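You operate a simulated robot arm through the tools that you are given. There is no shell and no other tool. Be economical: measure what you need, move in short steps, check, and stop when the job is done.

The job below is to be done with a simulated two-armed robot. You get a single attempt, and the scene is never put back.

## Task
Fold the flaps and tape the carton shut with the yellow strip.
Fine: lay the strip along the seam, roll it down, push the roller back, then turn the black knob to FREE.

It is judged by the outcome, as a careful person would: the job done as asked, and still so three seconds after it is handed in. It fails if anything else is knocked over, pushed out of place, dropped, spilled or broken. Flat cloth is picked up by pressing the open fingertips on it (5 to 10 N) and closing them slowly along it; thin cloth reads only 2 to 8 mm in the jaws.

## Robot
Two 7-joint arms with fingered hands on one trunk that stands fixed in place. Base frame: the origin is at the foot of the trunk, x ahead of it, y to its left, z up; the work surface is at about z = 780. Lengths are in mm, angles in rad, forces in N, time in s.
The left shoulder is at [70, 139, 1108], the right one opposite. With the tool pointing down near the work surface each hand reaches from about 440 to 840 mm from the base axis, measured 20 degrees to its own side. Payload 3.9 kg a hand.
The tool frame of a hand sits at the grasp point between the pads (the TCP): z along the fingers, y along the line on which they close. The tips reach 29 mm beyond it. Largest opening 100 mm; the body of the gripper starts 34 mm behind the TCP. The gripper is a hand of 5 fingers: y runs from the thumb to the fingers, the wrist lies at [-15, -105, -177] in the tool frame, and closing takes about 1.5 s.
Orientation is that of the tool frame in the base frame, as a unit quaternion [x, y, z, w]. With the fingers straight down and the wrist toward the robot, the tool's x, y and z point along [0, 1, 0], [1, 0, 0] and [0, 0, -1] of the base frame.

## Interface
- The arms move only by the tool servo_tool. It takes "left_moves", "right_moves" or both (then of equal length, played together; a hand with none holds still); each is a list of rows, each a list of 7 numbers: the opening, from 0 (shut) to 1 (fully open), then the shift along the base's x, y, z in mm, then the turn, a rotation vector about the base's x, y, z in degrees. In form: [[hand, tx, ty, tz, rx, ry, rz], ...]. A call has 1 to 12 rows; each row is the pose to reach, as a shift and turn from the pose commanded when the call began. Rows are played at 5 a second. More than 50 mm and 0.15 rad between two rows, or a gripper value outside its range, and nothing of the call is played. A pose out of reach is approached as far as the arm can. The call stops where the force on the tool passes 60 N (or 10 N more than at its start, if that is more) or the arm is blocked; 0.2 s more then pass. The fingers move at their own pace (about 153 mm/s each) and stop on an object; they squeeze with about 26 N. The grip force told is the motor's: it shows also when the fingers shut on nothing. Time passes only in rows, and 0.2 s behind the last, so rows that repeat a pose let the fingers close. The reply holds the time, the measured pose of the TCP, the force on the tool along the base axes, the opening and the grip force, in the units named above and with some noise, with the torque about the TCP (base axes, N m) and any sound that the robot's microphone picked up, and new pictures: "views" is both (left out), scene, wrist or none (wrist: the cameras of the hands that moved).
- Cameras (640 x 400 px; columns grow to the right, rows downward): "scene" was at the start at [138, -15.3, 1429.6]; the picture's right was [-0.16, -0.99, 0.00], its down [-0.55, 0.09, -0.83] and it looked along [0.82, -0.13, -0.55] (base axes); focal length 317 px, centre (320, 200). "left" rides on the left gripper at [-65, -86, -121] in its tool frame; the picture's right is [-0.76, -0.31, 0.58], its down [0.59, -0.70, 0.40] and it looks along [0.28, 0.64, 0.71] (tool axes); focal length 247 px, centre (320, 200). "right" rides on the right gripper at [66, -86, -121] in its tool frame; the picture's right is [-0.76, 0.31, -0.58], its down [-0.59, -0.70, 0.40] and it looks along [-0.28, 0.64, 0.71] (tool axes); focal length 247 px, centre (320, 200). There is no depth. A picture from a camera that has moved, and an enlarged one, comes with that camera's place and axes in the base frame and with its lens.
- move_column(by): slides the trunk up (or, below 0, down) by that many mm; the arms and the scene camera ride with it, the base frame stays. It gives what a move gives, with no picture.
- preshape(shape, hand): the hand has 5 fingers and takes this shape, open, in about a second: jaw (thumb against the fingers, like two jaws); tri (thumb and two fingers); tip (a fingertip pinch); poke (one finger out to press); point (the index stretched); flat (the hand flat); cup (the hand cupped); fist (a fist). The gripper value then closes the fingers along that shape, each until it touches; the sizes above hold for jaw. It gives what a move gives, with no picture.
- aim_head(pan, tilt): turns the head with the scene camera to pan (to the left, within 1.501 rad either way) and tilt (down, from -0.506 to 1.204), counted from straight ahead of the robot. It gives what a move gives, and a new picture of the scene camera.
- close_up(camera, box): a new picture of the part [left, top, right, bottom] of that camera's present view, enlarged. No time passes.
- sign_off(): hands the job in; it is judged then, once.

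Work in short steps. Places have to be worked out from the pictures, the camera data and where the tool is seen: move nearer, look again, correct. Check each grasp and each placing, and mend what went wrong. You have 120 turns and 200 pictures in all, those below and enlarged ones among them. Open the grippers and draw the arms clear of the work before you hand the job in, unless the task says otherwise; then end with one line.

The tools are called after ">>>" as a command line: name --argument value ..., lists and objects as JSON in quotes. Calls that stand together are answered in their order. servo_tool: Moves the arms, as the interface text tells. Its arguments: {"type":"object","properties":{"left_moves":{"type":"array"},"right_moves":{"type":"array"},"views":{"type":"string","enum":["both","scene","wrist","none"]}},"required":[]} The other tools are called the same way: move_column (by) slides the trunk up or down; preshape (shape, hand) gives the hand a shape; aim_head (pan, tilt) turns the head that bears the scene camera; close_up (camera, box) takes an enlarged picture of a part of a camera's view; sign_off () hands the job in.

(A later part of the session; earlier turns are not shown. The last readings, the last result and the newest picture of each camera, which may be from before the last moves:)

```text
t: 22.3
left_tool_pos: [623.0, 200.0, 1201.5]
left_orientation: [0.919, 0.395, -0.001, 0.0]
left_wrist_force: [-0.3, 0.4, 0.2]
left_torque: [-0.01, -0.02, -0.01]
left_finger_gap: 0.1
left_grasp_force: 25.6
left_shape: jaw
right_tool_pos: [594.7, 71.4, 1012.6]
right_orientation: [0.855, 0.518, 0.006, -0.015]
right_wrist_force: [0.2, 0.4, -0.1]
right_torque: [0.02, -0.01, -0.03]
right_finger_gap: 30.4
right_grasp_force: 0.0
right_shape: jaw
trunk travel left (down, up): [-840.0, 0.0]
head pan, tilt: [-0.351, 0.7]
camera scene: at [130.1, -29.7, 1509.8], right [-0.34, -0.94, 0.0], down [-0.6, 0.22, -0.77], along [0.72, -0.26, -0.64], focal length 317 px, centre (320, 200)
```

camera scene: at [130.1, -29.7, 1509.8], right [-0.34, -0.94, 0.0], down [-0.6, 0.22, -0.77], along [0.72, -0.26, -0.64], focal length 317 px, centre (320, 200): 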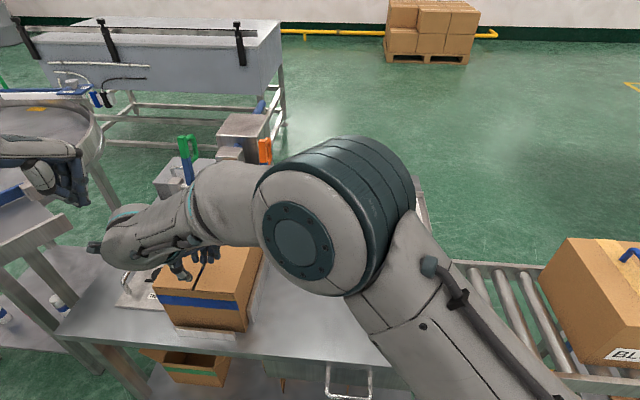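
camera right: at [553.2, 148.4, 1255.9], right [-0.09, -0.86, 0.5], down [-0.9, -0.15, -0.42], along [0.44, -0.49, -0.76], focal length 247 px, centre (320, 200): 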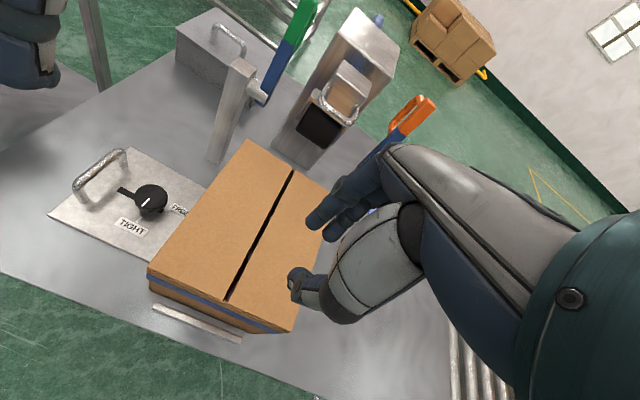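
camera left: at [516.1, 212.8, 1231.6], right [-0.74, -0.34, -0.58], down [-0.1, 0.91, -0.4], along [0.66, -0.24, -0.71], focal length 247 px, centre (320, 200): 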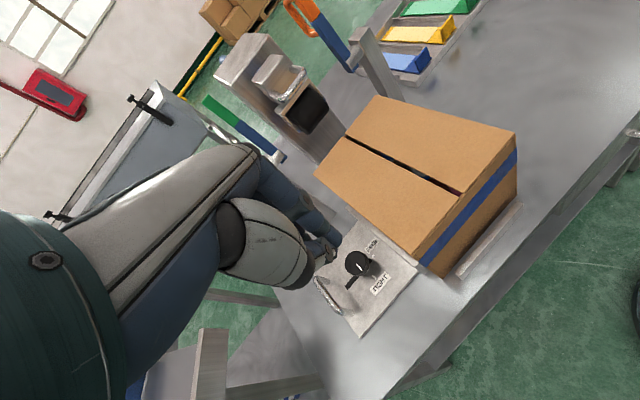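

It nearly reaches (within about 15 mm and 3°) and improves as it goes lower. I test the true placing height.

>>> servo_tool --right_moves '[[0.3, 0, 0, -10, 0, 0, 0], [0.3, 0, 0, -20, 0, 0, 0], [0.3, 0, 0, -26, 0, 0, 0], [0.3, 0, 0, -26, 0, 0, 0]]' --views "none"

```text
t: 23.3
left_tool_pos: [625.6, 198.8, 1202.0]
left_orientation: [0.919, 0.395, 0.0, 0.0]
left_wrist_force: [0.1, -0.4, -0.3]
left_torque: [0.0, 0.04, 0.02]
left_finger_gap: 0.2
left_grasp_force: 25.8
left_shape: jaw
right_tool_pos: [591.5, 81.3, 985.6]
right_orientation: [0.85, 0.526, 0.005, -0.01]
right_wrist_force: [0.7, -0.5, 0.1]
right_torque: [0.0, -0.02, -0.02]
right_finger_gap: 30.2
right_grasp_force: 0.0
right_shape: jaw
trunk travel left (down, up): [-840.0, 0.0]
head pan, tilt: [-0.351, 0.7]
```

It settles within 8 mm and 2° of the wanted pose, good enough to correct for. Now I go back over the tray, pausing above the yellow tab.

>>> servo_tool --right_moves '[[0.5, 0, -5, 45, 0, 0, 0], [0.5, 5, -35, 80, 0, 0, 0], [0.5, 18, -82, 90, 0, 0, 0], [0.5, 31, -129, 90, 0, 0, 0], [0.5, 44, -176, 90, 0, 0, 0], [0.5, 57, -223, 90, 0, 0, 0], [0.5, 70, -270, 85, 0, 0, 0], [0.5, 83, -315, 70, 0, 0, 0], [0.5, 96, -358, 50, 0, 0, 0], [0.5, 108, -398, 25, 0, 0, 0], [0.5, 118, -430, -10, 0, 0, 0], [0.5, 125, -456, -45, 0, 0, 0]]'

>>> close_up --camera "scene" --box '[300, 110, 460, 250]'

>>> close_up --camera "right" --box '[150, 150, 400, 400]'

```text
t: 23.9
left_tool_pos: [623.0, 199.5, 1202.5]
left_orientation: [0.919, 0.395, 0.001, 0.0]
left_wrist_force: [0.2, -0.2, -0.7]
left_torque: [0.02, 0.01, 0.03]
left_finger_gap: 0.1
left_grasp_force: 25.7
left_shape: jaw
right_tool_pos: [571.1, 42.4, 977.4]
right_orientation: [0.853, 0.515, -0.06, -0.063]
right_wrist_force: [0.1, 1.4, 17.1]
right_torque: [-0.04, -0.42, 0.05]
right_finger_gap: 47.9
right_grasp_force: 0.0
right_shape: jaw
trunk travel left (down, up): [-840.0, 0.0]
head pan, tilt: [-0.351, 0.7]
stopped in row 3 (right hand): the arm was blocked; the commanded pose is now the measured one
camera scene: at [128.4, -31.5, 1509.9], right [-0.34, -0.94, 0.0], down [-0.6, 0.22, -0.77], along [0.72, -0.26, -0.64], focal length 317 px, centre (320, 200)
camera right: at [547.8, 133.9, 1108.3], right [0.01, -0.84, 0.55], down [-0.95, -0.18, -0.25], along [0.31, -0.51, -0.8], focal length 247 px, centre (320, 200)
```

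scene: 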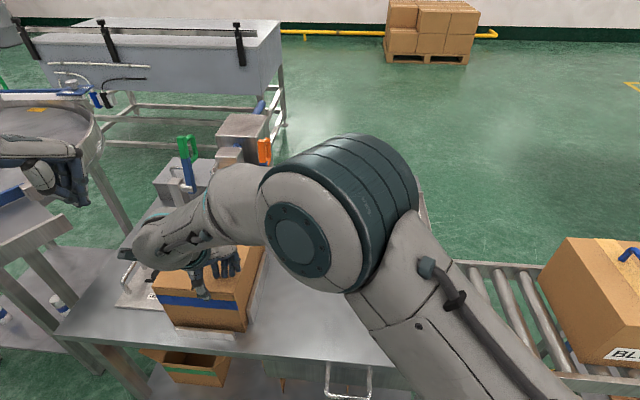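
right: 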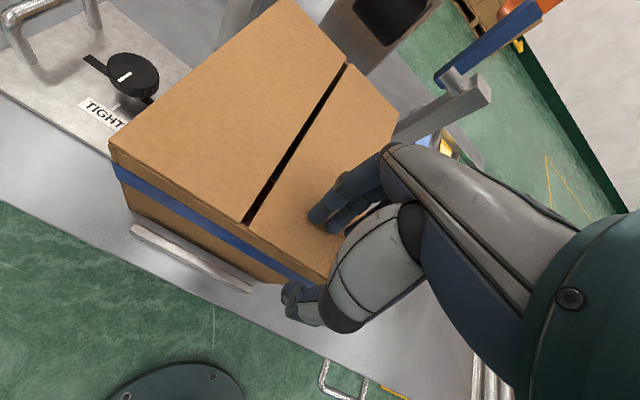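

```text
2.86 times, centred on (380, 180) of scene
camera zoom: at [128.4, -31.5, 1509.9], right [-0.34, -0.94, 0.0], down [-0.6, 0.22, -0.77], along [0.72, -0.26, -0.64], focal length 907 px, centre (149, 257)
```

zoom: 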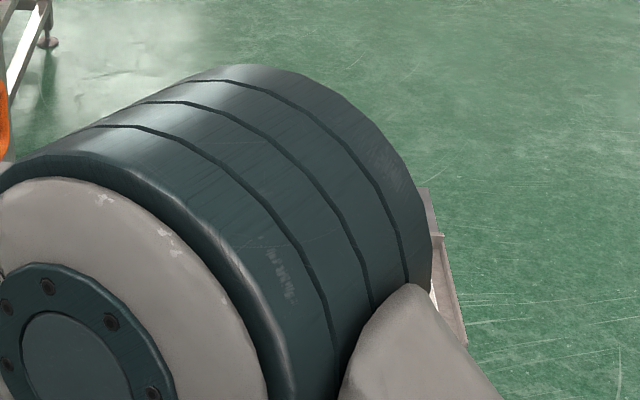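

```text
1.60 times, centred on (275, 275) of right
camera zoom: at [547.8, 133.9, 1108.3], right [0.01, -0.84, 0.55], down [-0.95, -0.18, -0.25], along [0.31, -0.51, -0.8], focal length 395 px, centre (392, 80)
```

zoom: 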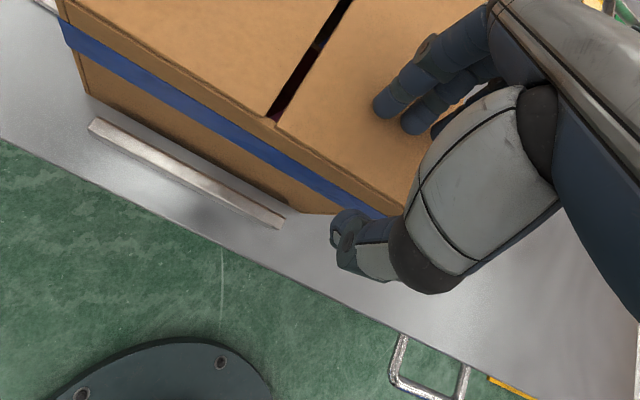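

The arm wriggled near its limit and now rests on the flap with 17 N. I lift straight up gently.

>>> servo_tool --right_moves '[[0.5, 0, 0, 12, 0, 0, 0], [0.5, 0, -5, 30, 0, 0, 0], [0.5, 0, -20, 55, 0, 0, 0], [0.5, 0, -40, 85, 0, 0, 0]]'

```text
t: 24.9
left_tool_pos: [625.3, 198.0, 1199.4]
left_orientation: [0.919, 0.394, 0.0, -0.001]
left_wrist_force: [-0.6, -1.2, -0.6]
left_torque: [0.01, 0.04, 0.0]
left_finger_gap: 0.0
left_grasp_force: 26.1
left_shape: jaw
right_tool_pos: [552.2, -6.3, 977.5]
right_orientation: [0.854, 0.492, -0.12, -0.122]
right_wrist_force: [-0.9, 0.2, -0.1]
right_torque: [0.06, -0.02, 0.04]
right_finger_gap: 49.6
right_grasp_force: 0.1
right_shape: jaw
trunk travel left (down, up): [-840.0, 0.0]
head pan, tilt: [-0.351, 0.7]
stopped in row 4 (right hand): the arm was blocked; the commanded pose is now the measured one
camera scene: at [131.6, -31.7, 1509.1], right [-0.34, -0.94, 0.0], down [-0.61, 0.22, -0.76], along [0.72, -0.26, -0.65], focal length 317 px, centre (320, 200)
camera right: at [554.2, 81.2, 1112.9], right [0.07, -0.86, 0.51], down [-0.99, -0.13, -0.1], along [0.15, -0.49, -0.86], focal length 247 px, centre (320, 200)
```

scene: 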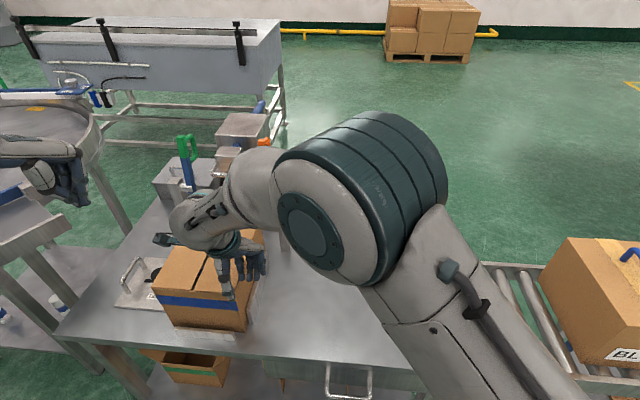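
right: 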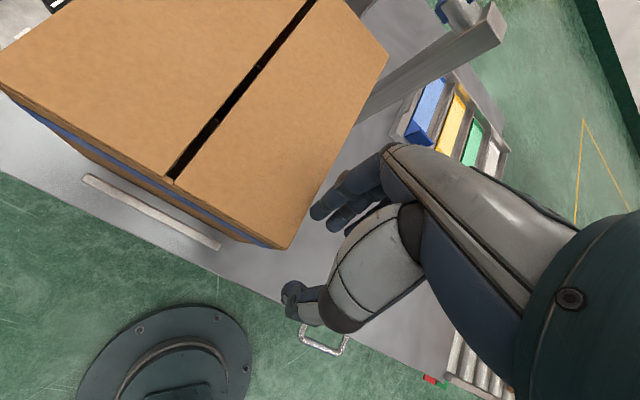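

A wrist joint is at its limit and the hand tilts instead of rising. I unwind it: turn back to a milder yaw and no tilt while moving up and to the right.

>>> servo_tool --right_moves '[[0.5, 0, -15, 10, 0, -4, 5], [0.5, 0, -30, 20, 0, -8, 10], [0.5, 0, -45, 35, -0.5, -12, 15], [0.5, 0, -60, 50, -0.8, -16, 20], [0.5, 0, -75, 65, -1, -19.7, 25]]' --views "scene"

```text
t: 26.1
left_tool_pos: [623.7, 198.7, 1201.2]
left_orientation: [0.919, 0.395, 0.001, 0.001]
left_wrist_force: [-0.5, 0.0, -0.1]
left_torque: [0.0, 0.0, -0.01]
left_finger_gap: 0.1
left_grasp_force: 26.6
left_shape: jaw
right_tool_pos: [549.5, -80.4, 1042.3]
right_orientation: [0.734, 0.679, -0.001, 0.004]
right_wrist_force: [-0.6, 0.2, -0.5]
right_torque: [0.03, -0.06, -0.01]
right_finger_gap: 50.0
right_grasp_force: 0.0
right_shape: jaw
trunk travel left (down, up): [-840.0, 0.0]
head pan, tilt: [-0.351, 0.7]
camera scene: at [130.0, -31.6, 1509.7], right [-0.34, -0.94, 0.0], down [-0.6, 0.22, -0.76], along [0.72, -0.26, -0.64], focal length 317 px, centre (320, 200)
```

scene: 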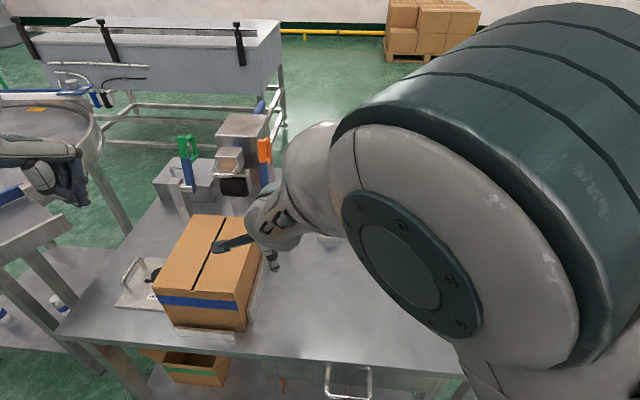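

The arm is free again. Now I move over the yellow tab at (709,-371), yawing back to -25°, tips about 45 mm above its top.

>>> servo_tool --right_moves '[[0.5, 10, -38, 0, 0, 0, -2], [0.5, 22, -76, 0, 0, 0, -5], [0.5, 40, -116, 0, 0, 0, -8], [0.5, 62, -155, -10, 0, 0, -11], [0.5, 85, -192, -30, 0, 0, -14], [0.5, 110, -228, -55, 0, 0, -17], [0.5, 135, -260, -80, 0, 0, -20], [0.5, 160, -291, -105, 0, 0, -20.3], [0.5, 160, -291, -117, 0, 0, -20.3]]'

>>> close_up --camera "scene" --box '[300, 140, 460, 280]'

>>> close_up --camera "right" --box '[150, 150, 400, 400]'

```text
refused: row 6 steps farther than a row can; nothing moved
```

```text
2.86 times, centred on (380, 210) of scene
camera zoom: at [130.0, -31.6, 1509.7], right [-0.34, -0.94, 0.0], down [-0.6, 0.22, -0.76], along [0.72, -0.26, -0.64], focal length 907 px, centre (149, 171)
```

zoom: 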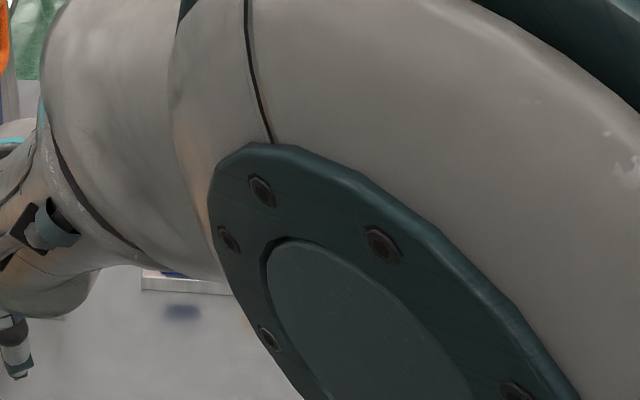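

```text
1.60 times, centred on (275, 275) of right
camera zoom: at [468.1, -7.7, 1161.8], right [0.24, -0.77, 0.58], down [-0.74, -0.54, -0.4], along [0.62, -0.34, -0.71], focal length 395 px, centre (392, 80)
```

zoom: 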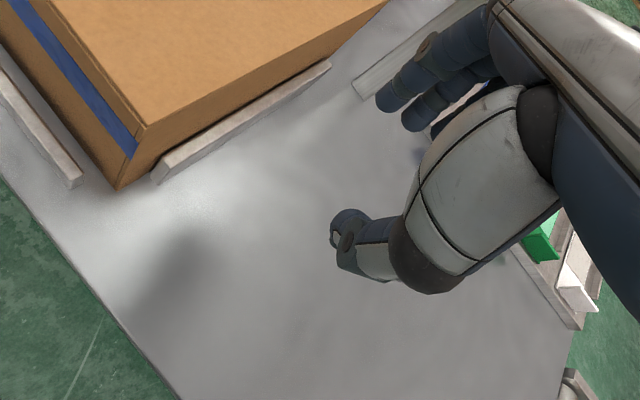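

One step was too long; I spread the same path over more rows.

>>> servo_tool --right_moves '[[0.5, 10, -38, 0, 0, 0, -2], [0.5, 22, -76, 0, 0, 0, -5], [0.5, 38, -114, 0, 0, 0, -8], [0.5, 58, -150, -8, 0, 0, -11], [0.5, 80, -184, -25, 0, 0, -14], [0.5, 100, -216, -45, 0, 0, -17], [0.5, 122, -246, -68, 0, 0, -20], [0.5, 142, -270, -90, 0, 0, -20.3], [0.5, 160, -291, -110, 0, 0, -20.3], [0.5, 160, -291, -117, 0, 0, -20.3]]' --views "none"

>>> close_up --camera "scene" --box '[300, 140, 460, 280]'

>>> close_up --camera "right" --box '[150, 150, 400, 400]'

```text
t: 28.3
left_tool_pos: [624.0, 200.8, 1201.9]
left_orientation: [0.919, 0.394, 0.0, 0.0]
left_wrist_force: [0.5, 0.6, 1.1]
left_torque: [0.0, -0.01, 0.01]
left_finger_gap: 0.0
left_grasp_force: 26.0
left_shape: jaw
right_tool_pos: [712.3, -370.7, 926.7]
right_orientation: [0.843, 0.537, -0.002, 0.003]
right_wrist_force: [-0.7, 1.2, -0.1]
right_torque: [-0.02, 0.0, -0.03]
right_finger_gap: 50.0
right_grasp_force: 0.0
right_shape: jaw
trunk travel left (down, up): [-840.0, 0.0]
head pan, tilt: [-0.351, 0.7]
```

```text
2.86 times, centred on (380, 210) of scene
camera zoom: at [130.0, -29.6, 1509.8], right [-0.34, -0.94, 0.0], down [-0.6, 0.22, -0.77], along [0.72, -0.26, -0.64], focal length 907 px, centre (149, 171)
```

zoom: 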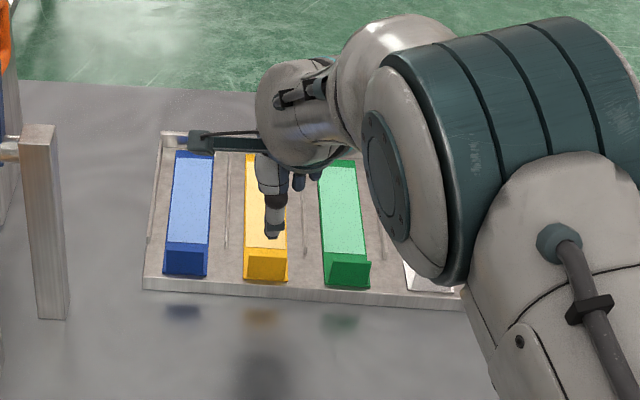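

```text
1.60 times, centred on (275, 275) of right
camera zoom: at [661.6, -274.8, 1046.3], right [-0.04, -0.81, 0.58], down [-0.89, -0.24, -0.4], along [0.46, -0.53, -0.71], focal length 395 px, centre (392, 80)
```

zoom: 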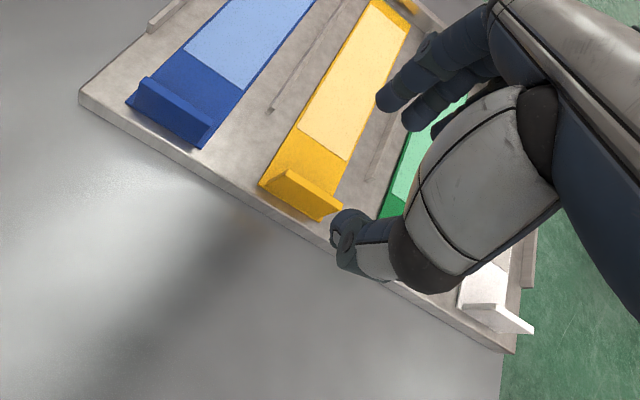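

The tab triangulates to (709,-369), base z 808, top z 850, directly below the hand. I lower onto it with the fingers straddling it, tips to z ≈ 817.

>>> servo_tool --right_moves '[[0.5, -3, 1.5, -25, 0, 0, 0], [0.5, -3, 1.5, -50, 0, 0, 0], [0.5, -3, 1.5, -70, 0, 0, 0], [0.5, -3, 1.5, -80, 0, 0, 0]]' --views "none"

>>> close_up --camera "right" --box '[150, 150, 400, 400]'

>>> close_up --camera "scene" --box '[320, 180, 420, 260]'

```text
t: 29.3
left_tool_pos: [624.5, 199.7, 1199.6]
left_orientation: [0.919, 0.395, -0.001, -0.001]
left_wrist_force: [-0.7, -0.6, 0.9]
left_torque: [0.0, -0.01, 0.01]
left_finger_gap: 0.1
left_grasp_force: 26.1
left_shape: jaw
right_tool_pos: [707.4, -369.3, 845.2]
right_orientation: [0.843, 0.538, -0.002, 0.003]
right_wrist_force: [-0.1, 0.4, -0.3]
right_torque: [0.0, 0.0, 0.02]
right_finger_gap: 49.6
right_grasp_force: 0.1
right_shape: jaw
trunk travel left (down, up): [-840.0, 0.0]
head pan, tilt: [-0.351, 0.7]
```

```text
1.60 times, centred on (275, 275) of right
camera zoom: at [656.5, -272.9, 964.9], right [-0.04, -0.81, 0.58], down [-0.89, -0.24, -0.4], along [0.46, -0.53, -0.71], focal length 395 px, centre (392, 80)
```

zoom: 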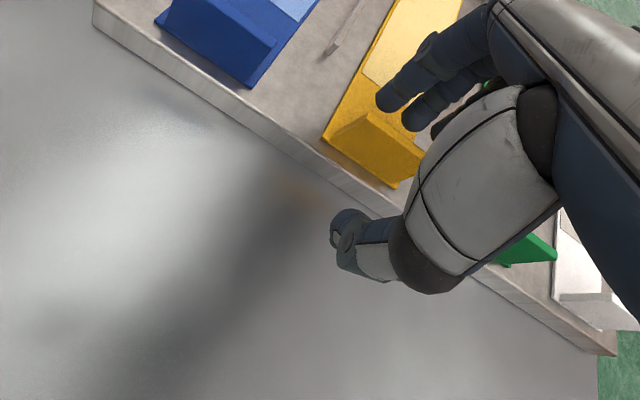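

```text
5.00 times, centred on (370, 220) of scene
camera zoom: at [130.5, -30.5, 1509.7], right [-0.34, -0.94, 0.0], down [-0.61, 0.22, -0.76], along [0.72, -0.26, -0.64], focal length 1586 px, centre (70, 100)
```

zoom: 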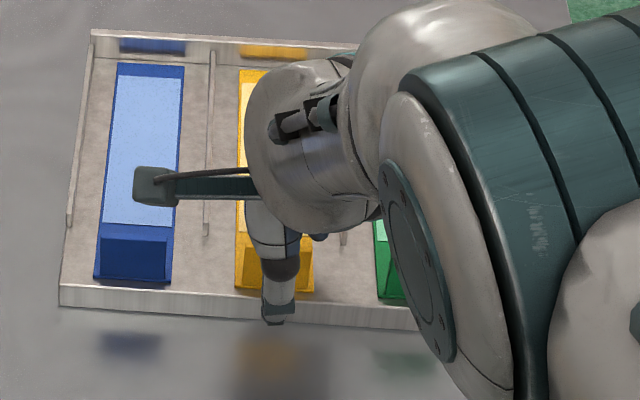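

The thumb is on the near side of the tab and the fingers are on the far side. I close slowly onto it.

>>> servo_tool --right_moves '[[0.35, 0, 0, 0, 0, 0, 0], [0.2, 0, 0, 0, 0, 0, 0], [0.1, 0, 0, 0, 0, 0, 0], [0, 0, 0, 0, 0, 0, 0], [0, 0, 0, 0, 0, 0, 0], [0, 0, 0, 0, 0, 0, 0]]' --views "none"

>>> close_up --camera "right" --box '[150, 150, 400, 400]'

```text
t: 30.7
left_tool_pos: [624.8, 200.1, 1201.5]
left_orientation: [0.919, 0.394, 0.0, 0.0]
left_wrist_force: [0.1, 0.6, -0.1]
left_torque: [0.01, -0.02, 0.01]
left_finger_gap: 0.0
left_grasp_force: 26.0
left_shape: jaw
right_tool_pos: [706.3, -369.6, 844.9]
right_orientation: [0.843, 0.538, -0.001, 0.003]
right_wrist_force: [-0.3, 0.3, 0.0]
right_torque: [0.0, -0.02, 0.01]
right_finger_gap: 0.1
right_grasp_force: 25.7
right_shape: jaw
trunk travel left (down, up): [-840.0, 0.0]
head pan, tilt: [-0.351, 0.7]
```

```text
1.60 times, centred on (275, 275) of right
camera zoom: at [656.3, -272.8, 965.3], right [-0.04, -0.81, 0.58], down [-0.89, -0.24, -0.4], along [0.46, -0.53, -0.71], focal length 395 px, centre (392, 80)
```

zoom: 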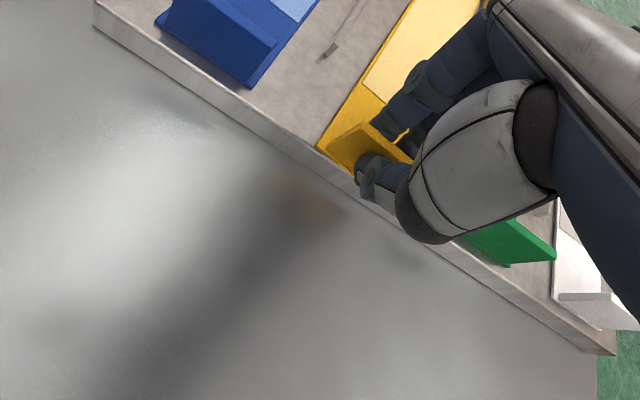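

The gap reads 0 though the tab seems to be between thumb and fingers. A small lift tells whether it is held.

>>> servo_tool --right_moves '[[0, 0, 0, 10, 0, 0, 0], [0, 0, 0, 25, 0, 0, 0], [0, 0, 0, 40, 0, 0, 0]]' --views "wrist"

>>> close_up --camera "scene" --box '[320, 180, 420, 260]'

```text
t: 31.5
left_tool_pos: [623.9, 199.8, 1200.1]
left_orientation: [0.919, 0.395, 0.0, -0.001]
left_wrist_force: [-0.3, -0.3, -1.2]
left_torque: [-0.02, 0.0, -0.01]
left_finger_gap: 0.0
left_grasp_force: 26.5
left_shape: jaw
right_tool_pos: [708.0, -367.6, 885.3]
right_orientation: [0.843, 0.538, -0.002, 0.003]
right_wrist_force: [0.5, 0.8, 0.1]
right_torque: [0.03, -0.02, -0.03]
right_finger_gap: 0.0
right_grasp_force: 26.0
right_shape: jaw
trunk travel left (down, up): [-840.0, 0.0]
head pan, tilt: [-0.351, 0.7]
camera right: at [657.4, -271.8, 1005.3], right [-0.04, -0.81, 0.58], down [-0.89, -0.24, -0.4], along [0.46, -0.53, -0.71], focal length 247 px, centre (320, 200)
```

right: 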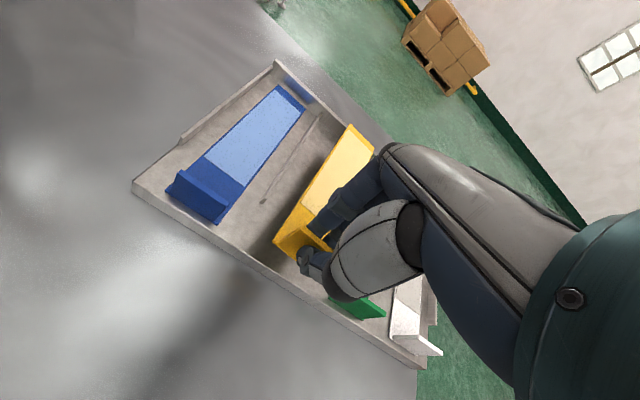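

```text
5.00 times, centred on (370, 220) of scene
camera zoom: at [129.8, -30.0, 1509.8], right [-0.34, -0.94, 0.0], down [-0.6, 0.22, -0.77], along [0.72, -0.26, -0.64], focal length 1586 px, centre (70, 100)
```

zoom: 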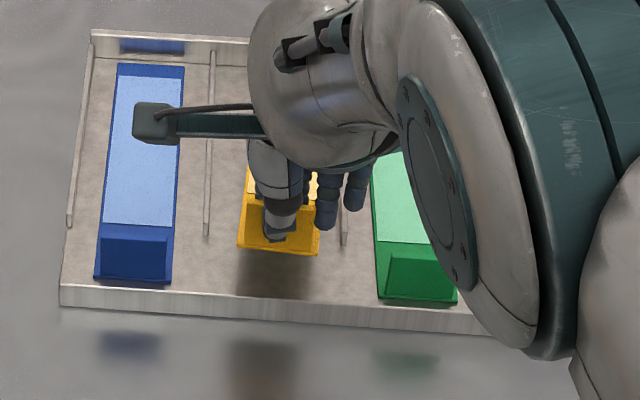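

The strip is lifted and level in the hand. I raise and pull it back clear of the post and levers, turning to yaw 0 for transit, and move the left hand further out of the way.

>>> servo_tool --right_moves '[[0, 0, 0, 35, 0, 0, 0], [0, -10, 0, 75, 0, 0, 0], [0, -40, 10, 105, 0, 0, 3], [0, -75, 22, 130, 0, 0, 7], [0, -115, 36, 150, 0, 0, 11], [0, -150, 48, 155, 0, 0, 16], [0, -180, 60, 155, 0, 0, 21], [0, -208, 68, 155, 0, 0, 25]]' --left_moves '[[0, -5, 18, 0, 0, 0, 0], [0, -10, 36, 0, 0, 0, 0], [0, -15, 54, 0, 0, 0, 0], [0, -20, 72, 0, 0, 0, 0], [0, -25, 90, 0, 0, 0, 0], [0, -30, 108, 0, 0, 0, 0], [0, -35, 126, 0, 0, 0, 0], [0, -40, 150, 0, 0, 0, 0]]'

```text
t: 33.3
left_tool_pos: [582.9, 350.3, 1201.8]
left_orientation: [0.919, 0.394, 0.001, 0.001]
left_wrist_force: [-0.8, 0.2, 0.3]
left_torque: [0.0, -0.02, -0.02]
left_finger_gap: 0.0
left_grasp_force: 26.3
left_shape: jaw
right_tool_pos: [497.0, -299.5, 1042.0]
right_orientation: [0.706, 0.708, 0.0, 0.004]
right_wrist_force: [0.2, -0.1, -0.3]
right_torque: [-0.02, -0.01, 0.02]
right_finger_gap: 0.0
right_grasp_force: 26.1
right_shape: jaw
trunk travel left (down, up): [-840.0, 0.0]
head pan, tilt: [-0.351, 0.7]
camera scene: at [128.4, -29.3, 1510.0], right [-0.34, -0.94, 0.0], down [-0.6, 0.22, -0.77], along [0.72, -0.26, -0.64], focal length 317 px, centre (320, 200)
camera right: at [410.9, -233.2, 1162.3], right [0.31, -0.75, 0.58], down [-0.7, -0.59, -0.4], along [0.65, -0.29, -0.71], focal length 247 px, centre (320, 200)
camera left: at [475.9, 361.8, 1321.9], right [-0.74, -0.34, -0.58], down [-0.1, 0.91, -0.4], along [0.66, -0.24, -0.71], focal length 247 px, centre (320, 200)
```

scene: 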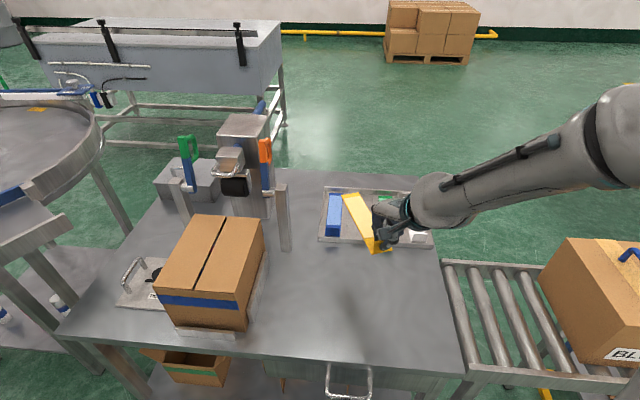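
right: 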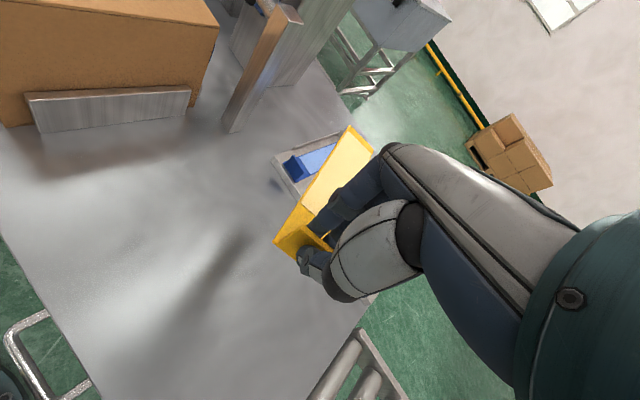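
left: 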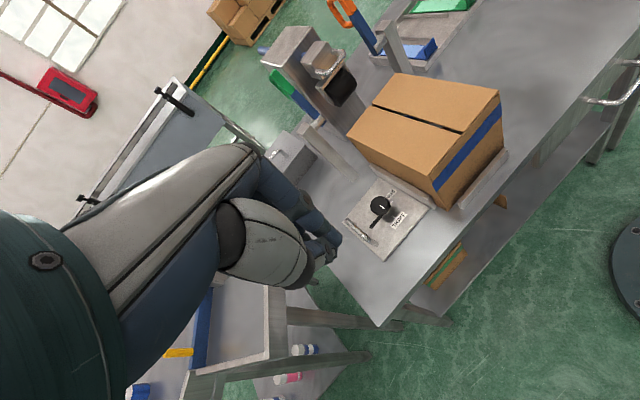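

The strip is firmly held. I carry it sideways to the near end of the carton.

>>> servo_tool --right_moves '[[0, 0, 44, 0, 0, 0, 0], [0, 0, 88, 0, 0, 0, 0], [0, 0, 132, 0, 0, 0, 0], [0, 0, 176, 0, 0, 0, 0], [0, 5, 220, 0, 0, 0, 0], [0, 10, 264, 0, 0, 0, 0], [0, 15, 308, 0, 0, 0, 0], [0, 20, 350, 0, 0, 0, 0]]' --views "none"

>>> aim_head --pan 0.1 --tilt 0.8

```text
t: 35.1
left_tool_pos: [585.2, 351.7, 1199.8]
left_orientation: [0.919, 0.394, 0.0, 0.001]
left_wrist_force: [0.2, 1.3, 0.0]
left_torque: [-0.03, 0.01, 0.0]
left_finger_gap: 0.2
left_grasp_force: 25.3
left_shape: jaw
right_tool_pos: [526.0, 55.1, 1057.8]
right_orientation: [0.712, 0.702, 0.023, -0.012]
right_wrist_force: [0.1, 0.0, -0.3]
right_torque: [0.01, 0.0, -0.04]
right_finger_gap: 0.0
right_grasp_force: 26.4
right_shape: jaw
trunk travel left (down, up): [-840.0, 0.0]
head pan, tilt: [-0.351, 0.7]
```

```text
t: 36.0
left_tool_pos: [585.5, 350.1, 1199.8]
left_orientation: [0.919, 0.394, 0.001, 0.0]
left_wrist_force: [-0.2, 0.4, 0.8]
left_torque: [-0.01, -0.01, -0.01]
left_finger_gap: 0.0
left_grasp_force: 25.8
left_shape: jaw
right_tool_pos: [525.3, 50.5, 1056.9]
right_orientation: [0.713, 0.7, 0.021, -0.013]
right_wrist_force: [-0.1, 0.4, 0.0]
right_torque: [0.02, 0.03, 0.04]
right_finger_gap: 0.0
right_grasp_force: 25.9
right_shape: jaw
trunk travel left (down, up): [-840.0, 0.0]
head pan, tilt: [0.099, 0.799]
camera scene: at [130.6, 6.7, 1501.5], right [0.1, -1.0, 0.0], down [-0.71, -0.07, -0.7], along [0.69, 0.07, -0.72], focal length 317 px, centre (320, 200)
```

scene: 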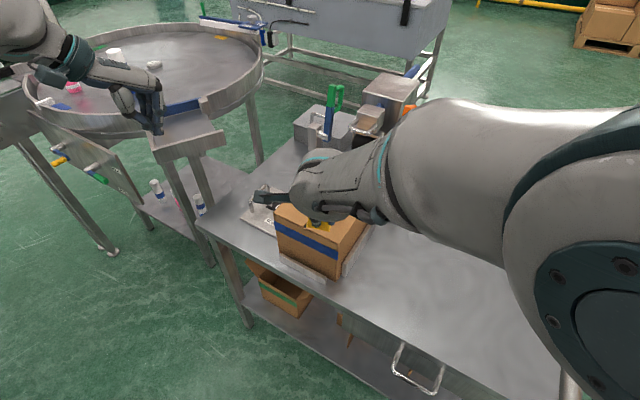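

At this spot the arm is already pressing a limit slightly. I move forward first, where it had more room, then start yawing.

>>> servo_tool --right_moves '[[0, 25, 10, 0, 0, 0, 0], [0, 50, 20, 0, 0, 0, -3], [0, 67, 30, 0, 0, 0, -7], [0, 67, 34, -3, 0, 0, -12]]' --views "none"

```text
t: 37.2
left_tool_pos: [584.1, 348.8, 1200.0]
left_orientation: [0.919, 0.394, 0.0, -0.001]
left_wrist_force: [0.1, 0.1, 0.1]
left_torque: [-0.03, 0.02, 0.01]
left_finger_gap: 0.1
left_grasp_force: 26.4
left_shape: jaw
right_tool_pos: [605.8, 64.3, 1068.2]
right_orientation: [0.796, 0.604, 0.03, -0.029]
right_wrist_force: [0.7, 0.0, 0.2]
right_torque: [0.05, 0.02, 0.0]
right_finger_gap: 0.0
right_grasp_force: 26.0
right_shape: jaw
trunk travel left (down, up): [-840.0, 0.0]
head pan, tilt: [0.099, 0.799]
stopped in row 4 (right hand): the arm was blocked; the commanded pose is now the measured one
```

The limit eases lower down, as the empty test showed. I descend 45 mm (strip stays about 45 mm above the carton) and then straighten.

>>> servo_tool --right_moves '[[0, 0, 0, -15, 0, 0, 0], [0, 0, 0, -30, 0, 0, 0], [0, 0, 4, -45, -1, 0, 0], [0, -3, 8, -50, -2.5, 0, 0], [0, -5, 10, -50, -4, 0, -2]]' --views "wrist"

```text
t: 38.6
left_tool_pos: [585.4, 349.3, 1201.3]
left_orientation: [0.919, 0.395, 0.0, 0.0]
left_wrist_force: [0.2, 0.1, -0.3]
left_torque: [0.01, -0.01, 0.06]
left_finger_gap: 0.1
left_grasp_force: 26.2
left_shape: jaw
right_tool_pos: [615.4, 56.7, 1033.3]
right_orientation: [0.822, 0.569, 0.026, -0.025]
right_wrist_force: [0.1, 0.7, 0.4]
right_torque: [-0.01, 0.02, -0.01]
right_finger_gap: 0.1
right_grasp_force: 25.7
right_shape: jaw
trunk travel left (down, up): [-840.0, 0.0]
head pan, tilt: [0.099, 0.799]
stopped in row 5 (right hand): the arm was blocked; the commanded pose is now the measured one
camera right: at [556.3, 139.6, 1159.6], right [0.01, -0.86, 0.52], down [-0.86, -0.27, -0.43], along [0.51, -0.44, -0.74], focal length 247 px, centre (320, 200)
```

right: 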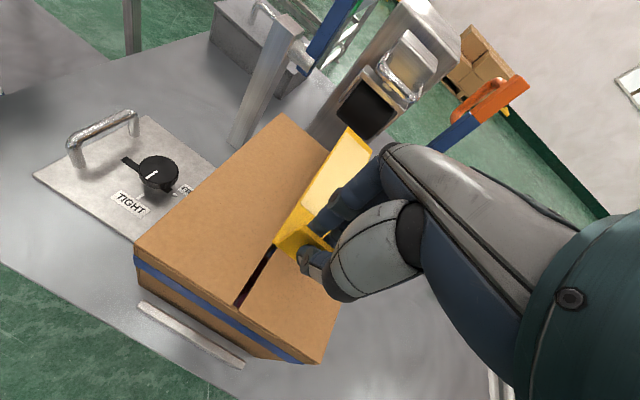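

Yaw is now -20°, and the strip's far end nears the roller, so I need to go lower and back along the seam. I descend 28 mm, then shift back toward (590,80).

>>> servo_tool --right_moves '[[0, 0, 0, -10, 0, 0, 0], [0, -4, 3, -20, 0, 0, 0], [0, -8, 7, -28, -1, 0, 0], [0, -14, 13, -28, -2, 0, -1]]' --views "wrist"

```text
t: 39.6
left_tool_pos: [585.1, 350.0, 1199.6]
left_orientation: [0.919, 0.395, 0.0, 0.0]
left_wrist_force: [-0.7, -0.1, -0.1]
left_torque: [0.01, -0.04, 0.0]
left_finger_gap: 0.0
left_grasp_force: 26.0
left_shape: jaw
right_tool_pos: [614.1, 53.4, 1018.3]
right_orientation: [0.84, 0.541, 0.029, -0.03]
right_wrist_force: [1.0, -0.3, 0.7]
right_torque: [-0.04, 0.0, 0.02]
right_finger_gap: 0.1
right_grasp_force: 26.2
right_shape: jaw
trunk travel left (down, up): [-840.0, 0.0]
head pan, tilt: [0.099, 0.799]
camera right: at [561.7, 137.9, 1144.3], right [-0.04, -0.86, 0.51], down [-0.88, -0.21, -0.43], along [0.48, -0.46, -0.75], focal length 247 px, centre (320, 200)
```

right: 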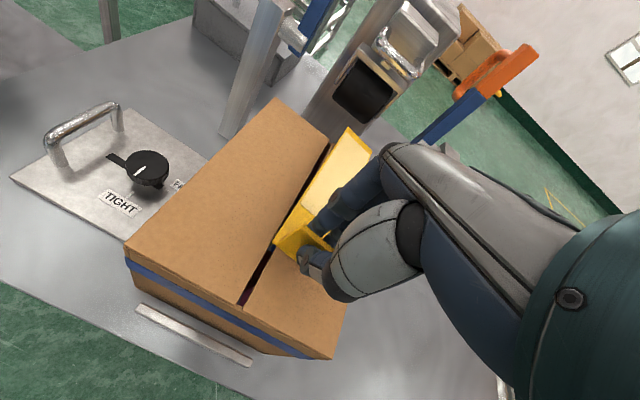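

Yaw is right now; the arm lags the command by about 25 mm. Earlier it converged slowly, so I hold the command and ease down a little to see.

>>> servo_tool --right_moves '[[0, 0, 0, -2, 0, 0, 0], [0, 0, 0, -4, 0, 0, 0], [0, 0, 0, -6, 0, 0, 0], [0, 0, 0, -8, 0, 0, 0], [0, 0, 0, -10, 0, 0, 0], [0, 0, 0, -10, 0, 0, 0]]' --views "none"

```text
t: 41.0
left_tool_pos: [584.6, 350.6, 1200.9]
left_orientation: [0.919, 0.395, 0.0, 0.0]
left_wrist_force: [0.4, -0.4, 0.9]
left_torque: [-0.01, 0.0, -0.01]
left_finger_gap: 0.0
left_grasp_force: 25.9
left_shape: jaw
right_tool_pos: [612.8, 55.8, 1007.7]
right_orientation: [0.837, 0.545, 0.029, -0.028]
right_wrist_force: [-0.4, 0.5, -0.3]
right_torque: [-0.02, 0.02, -0.01]
right_finger_gap: 0.1
right_grasp_force: 26.1
right_shape: jaw
trunk travel left (down, up): [-840.0, 0.0]
head pan, tilt: [0.099, 0.799]
```

The limit persists at about 30 mm off, so I change the plan: set the strip down on the clear table right of the carton and let the left hand, which has room at that yaw, pick it up and lay it. First I back off to the right and toward the robot, clear of the lever.

>>> servo_tool --right_moves '[[0, -10, -15, 10, 0, 0, 0], [0, -22, -32, 20, 0, 0, 0], [0, -36, -50, 25, 0, 0, 0], [0, -55, -75, 25, 0, 0, 0], [0, -72, -105, 25, 0, 0, 0], [0, -84, -140, 25, 0, 0, 0], [0, -92, -184, 25, 0, 0, 0]]'

```text
t: 42.6
left_tool_pos: [583.6, 349.8, 1201.2]
left_orientation: [0.919, 0.394, 0.001, 0.0]
left_wrist_force: [-0.7, 0.8, 0.6]
left_torque: [0.02, -0.01, -0.02]
left_finger_gap: 0.0
left_grasp_force: 25.9
left_shape: jaw
right_tool_pos: [507.9, -107.1, 1025.5]
right_orientation: [0.827, 0.561, 0.031, -0.024]
right_wrist_force: [0.4, 0.7, -0.1]
right_torque: [0.0, 0.05, -0.01]
right_finger_gap: 2.5
right_grasp_force: 25.8
right_shape: jaw
trunk travel left (down, up): [-840.0, 0.0]
head pan, tilt: [0.099, 0.799]
camera scene: at [128.7, 6.4, 1501.7], right [0.1, -0.99, 0.0], down [-0.71, -0.07, -0.7], along [0.69, 0.07, -0.72], focal length 317 px, centre (320, 200)
camera right: at [450.0, -24.1, 1151.5], right [-0.01, -0.86, 0.52], down [-0.86, -0.26, -0.44], along [0.51, -0.45, -0.74], focal length 247 px, centre (320, 200)
```

scene: 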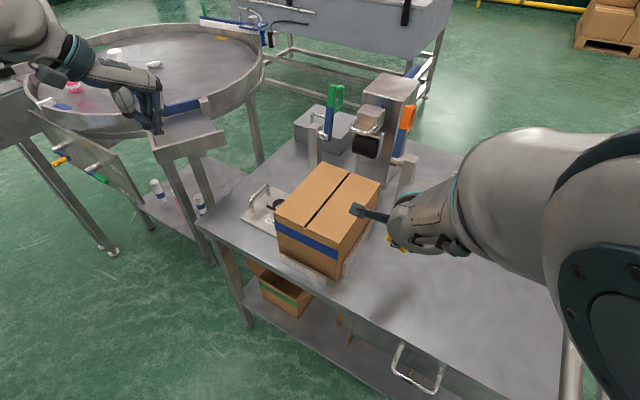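
right: 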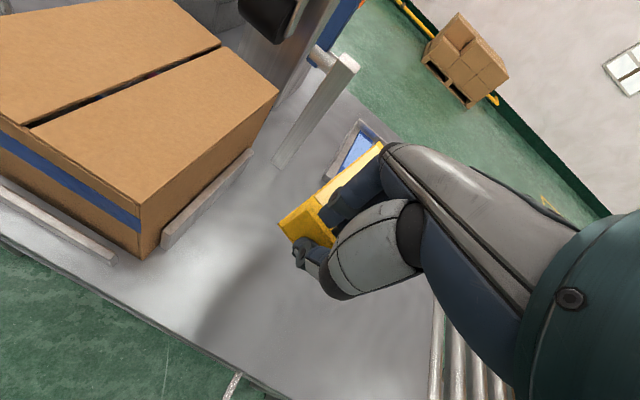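

The gap now reads 2.5 mm and the strip sits a little differently in the hand. I look closer.

>>> close_up --camera "right" --box '[240, 110, 440, 310]'

>>> close_up --camera "scene" --box '[260, 130, 460, 290]'

```text
2.00 times, centred on (340, 210) of right
camera zoom: at [450.0, -24.1, 1151.5], right [-0.01, -0.86, 0.52], down [-0.86, -0.26, -0.44], along [0.51, -0.45, -0.74], focal length 494 px, centre (280, 180)
```

zoom: 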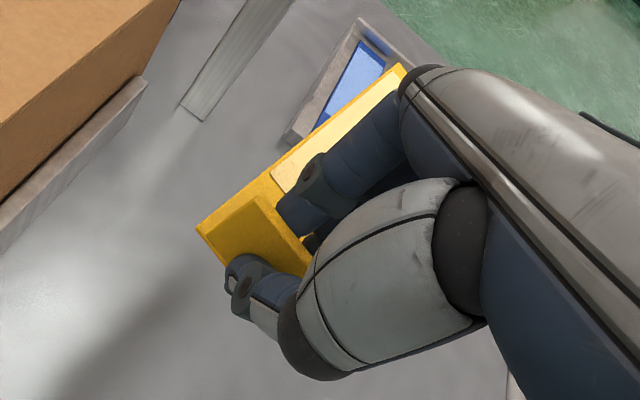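

```text
2.50 times, centred on (360, 210) of scene
camera zoom: at [128.7, 6.4, 1501.7], right [0.1, -0.99, 0.0], down [-0.71, -0.07, -0.7], along [0.69, 0.07, -0.72], focal length 793 px, centre (220, 175)
```

zoom: 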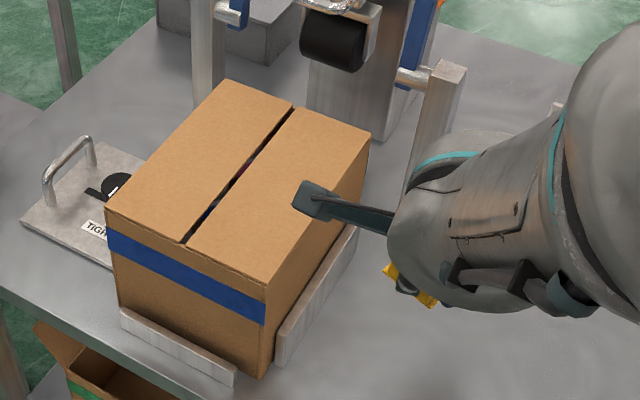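

The strip is still held, a bit twisted. I lower it to the table at about (505,-128), straightening the hand's tilt on the way.

>>> servo_tool --right_moves '[[0, 0, -10, -40, -1.5, 0.4, 0], [0, -2, -20, -80, -3, 0.8, 0], [0, -3, -21, -120, -4.3, 1.4, 0], [0, -3, -21, -150, -4.3, 1.4, 0], [0, -3, -21, -165, -4.3, 1.4, 0], [0, -3, -21, -165, -4.3, 1.4, 0]]'

```text
t: 44.0
left_tool_pos: [584.9, 348.4, 1201.2]
left_orientation: [0.919, 0.395, 0.0, 0.0]
left_wrist_force: [-0.9, 1.0, 0.4]
left_torque: [0.01, -0.01, -0.01]
left_finger_gap: 0.0
left_grasp_force: 26.6
left_shape: jaw
right_tool_pos: [505.7, -130.1, 854.5]
right_orientation: [0.826, 0.564, -0.014, 0.015]
right_wrist_force: [0.2, 0.1, -0.2]
right_torque: [0.0, 0.02, 0.01]
right_finger_gap: 2.2
right_grasp_force: 25.8
right_shape: jaw
trunk travel left (down, up): [-840.0, 0.0]
head pan, tilt: [0.099, 0.799]
camera scene: at [130.5, 7.3, 1501.5], right [0.1, -1.0, 0.0], down [-0.71, -0.07, -0.7], along [0.69, 0.07, -0.72], focal length 317 px, centre (320, 200)
camera right: at [450.2, -33.6, 971.0], right [0.01, -0.79, 0.61], down [-0.87, -0.31, -0.38], along [0.49, -0.53, -0.69], focal length 247 px, centre (320, 200)
```

scene: 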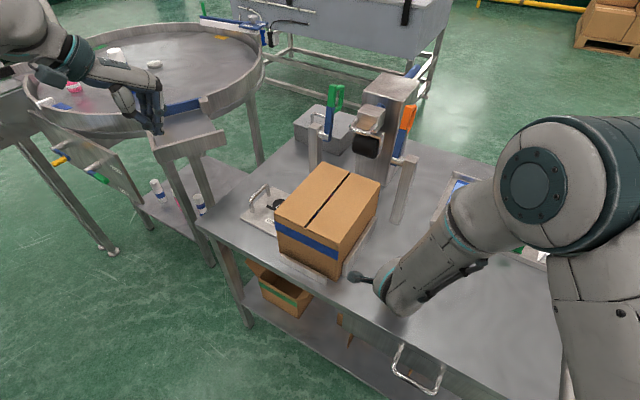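
right: 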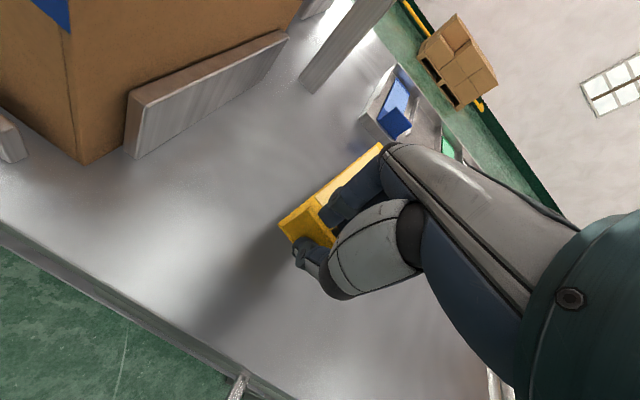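

The strip is about 30 mm above the table. I lower in small steps to feel contact.

>>> servo_tool --right_moves '[[0, 0, 0, -10, 1.5, 0, 0], [0, 0, 0, -18, 2, 0, 0], [0, 0, 0, -24, 2, 0, 0]]' --views "wrist"

>>> close_up --camera "right" --box '[240, 110, 440, 310]'

```text
t: 44.8
left_tool_pos: [586.1, 349.8, 1199.6]
left_orientation: [0.919, 0.394, 0.0, 0.0]
left_wrist_force: [0.6, -0.4, 0.4]
left_torque: [0.01, -0.04, 0.02]
left_finger_gap: 0.0
left_grasp_force: 26.3
left_shape: jaw
right_tool_pos: [504.4, -132.1, 831.3]
right_orientation: [0.825, 0.565, -0.004, 0.002]
right_wrist_force: [-0.6, -0.8, -0.7]
right_torque: [0.01, 0.02, 0.01]
right_finger_gap: 2.4
right_grasp_force: 25.4
right_shape: jaw
trunk travel left (down, up): [-840.0, 0.0]
head pan, tilt: [0.099, 0.799]
camera right: at [450.1, -39.3, 951.4], right [0.01, -0.81, 0.58], down [-0.87, -0.3, -0.39], along [0.49, -0.5, -0.71], focal length 247 px, centre (320, 200)
```

right: 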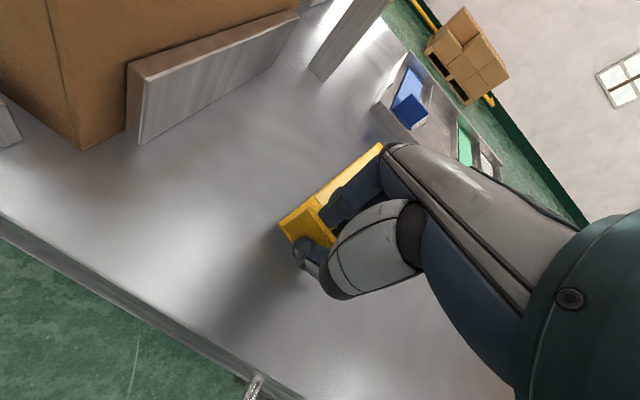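

```text
2.00 times, centred on (340, 210) of right
camera zoom: at [450.1, -39.3, 951.4], right [0.01, -0.81, 0.58], down [-0.87, -0.3, -0.39], along [0.49, -0.5, -0.71], focal length 494 px, centre (280, 180)
```

zoom: 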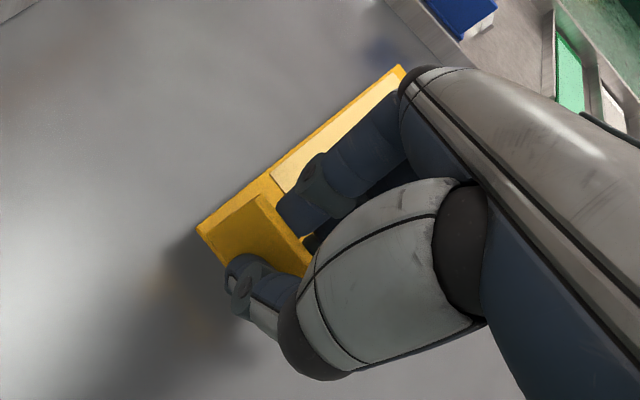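

Still no contact; I go down another 12 mm in small steps.

>>> servo_tool --right_moves '[[0, 0, 0, -4, 0, 0, 0], [0, 0, 0, -8, 0, 0, 0], [0, 0, 0, -11, 0, 0, 0]]' --views "none"

```text
t: 45.6
left_tool_pos: [584.7, 348.6, 1200.2]
left_orientation: [0.919, 0.394, 0.0, 0.0]
left_wrist_force: [-0.1, 0.5, -0.2]
left_torque: [0.01, -0.01, 0.0]
left_finger_gap: 0.1
left_grasp_force: 25.9
left_shape: jaw
right_tool_pos: [504.6, -134.2, 820.0]
right_orientation: [0.827, 0.563, -0.005, 0.001]
right_wrist_force: [0.6, -1.1, -0.9]
right_torque: [-0.02, 0.03, -0.03]
right_finger_gap: 2.3
right_grasp_force: 26.4
right_shape: jaw
trunk travel left (down, up): [-840.0, 0.0]
head pan, tilt: [0.099, 0.799]
```

No contact at 820 yet; I try down to 814, the fingertips still clearing the table.

>>> servo_tool --right_moves '[[0, 0, 0, -3, 0, 0, 0], [0, 0, 0, -6, 0, 0, 0], [0, 0, 0, -6, 0, 0, 0]]' --views "wrist"

>>> close_up --camera "right" --box '[240, 110, 440, 310]'

```text
t: 46.4
left_tool_pos: [585.2, 350.4, 1200.6]
left_orientation: [0.919, 0.394, 0.0, 0.0]
left_wrist_force: [0.0, 0.3, -0.2]
left_torque: [0.02, 0.01, 0.02]
left_finger_gap: 0.0
left_grasp_force: 25.7
left_shape: jaw
right_tool_pos: [504.5, -133.8, 814.4]
right_orientation: [0.826, 0.564, -0.005, 0.001]
right_wrist_force: [-0.3, 0.6, -0.3]
right_torque: [-0.02, -0.05, -0.01]
right_finger_gap: 2.5
right_grasp_force: 26.0
right_shape: jaw
trunk travel left (down, up): [-840.0, 0.0]
head pan, tilt: [0.099, 0.799]
camera right: at [449.8, -40.6, 935.1], right [0.01, -0.81, 0.58], down [-0.87, -0.3, -0.39], along [0.49, -0.5, -0.71], focal length 247 px, centre (320, 200)
```

right: 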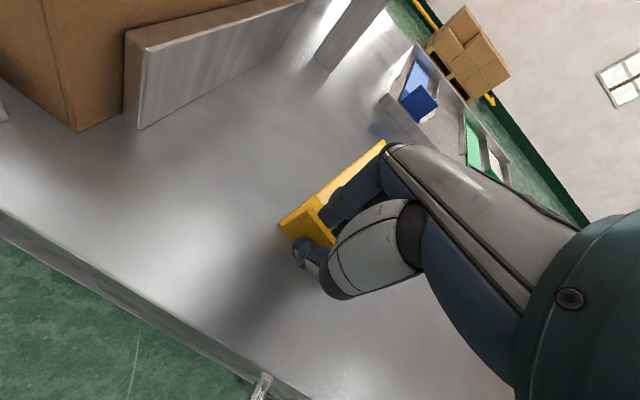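

```text
2.00 times, centred on (340, 210) of right
camera zoom: at [449.8, -40.6, 935.1], right [0.01, -0.81, 0.58], down [-0.87, -0.3, -0.39], along [0.49, -0.5, -0.71], focal length 494 px, centre (280, 180)
```

zoom: 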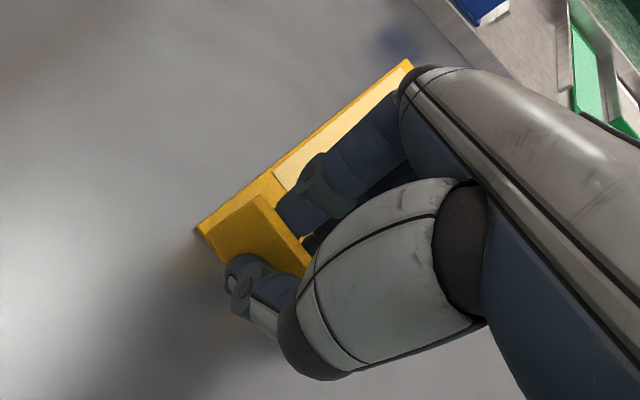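

The strip seems at or within a few mm of the table. I open slowly to let it rest, then rise straight up.

>>> servo_tool --right_moves '[[0.05, 0, 0, 0, 0, 0, 0], [0.12, 0, 0, 0, 0, 0, 0], [0.25, 0, 0, 0, 0, 0, 0], [0.5, 0, 0, 0, 0, 0, 0], [0.5, 0, 0, 0, 0, 0, 0]]' --views "wrist"

```text
t: 47.6
left_tool_pos: [584.8, 350.2, 1200.4]
left_orientation: [0.918, 0.396, 0.0, 0.0]
left_wrist_force: [0.2, -0.1, 1.0]
left_torque: [-0.05, 0.04, 0.02]
left_finger_gap: 0.1
left_grasp_force: 26.0
left_shape: jaw
right_tool_pos: [505.6, -134.6, 814.7]
right_orientation: [0.825, 0.565, -0.005, 0.001]
right_wrist_force: [0.0, 0.4, 0.2]
right_torque: [0.0, 0.01, 0.0]
right_finger_gap: 49.5
right_grasp_force: 0.2
right_shape: jaw
trunk travel left (down, up): [-840.0, 0.0]
head pan, tilt: [0.099, 0.799]
camera right: at [449.9, -40.7, 935.2], right [0.01, -0.81, 0.58], down [-0.87, -0.3, -0.39], along [0.49, -0.5, -0.71], focal length 247 px, centre (320, 200)
```

right: 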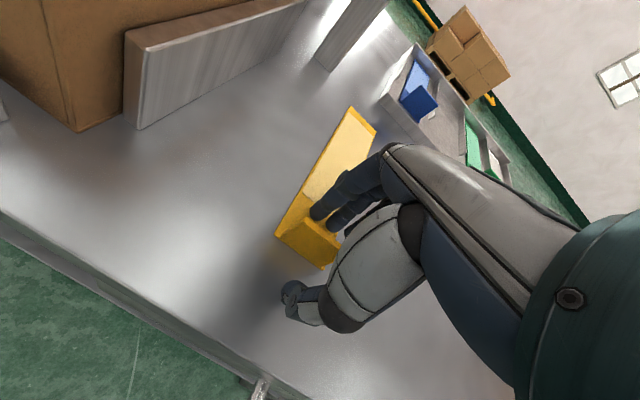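

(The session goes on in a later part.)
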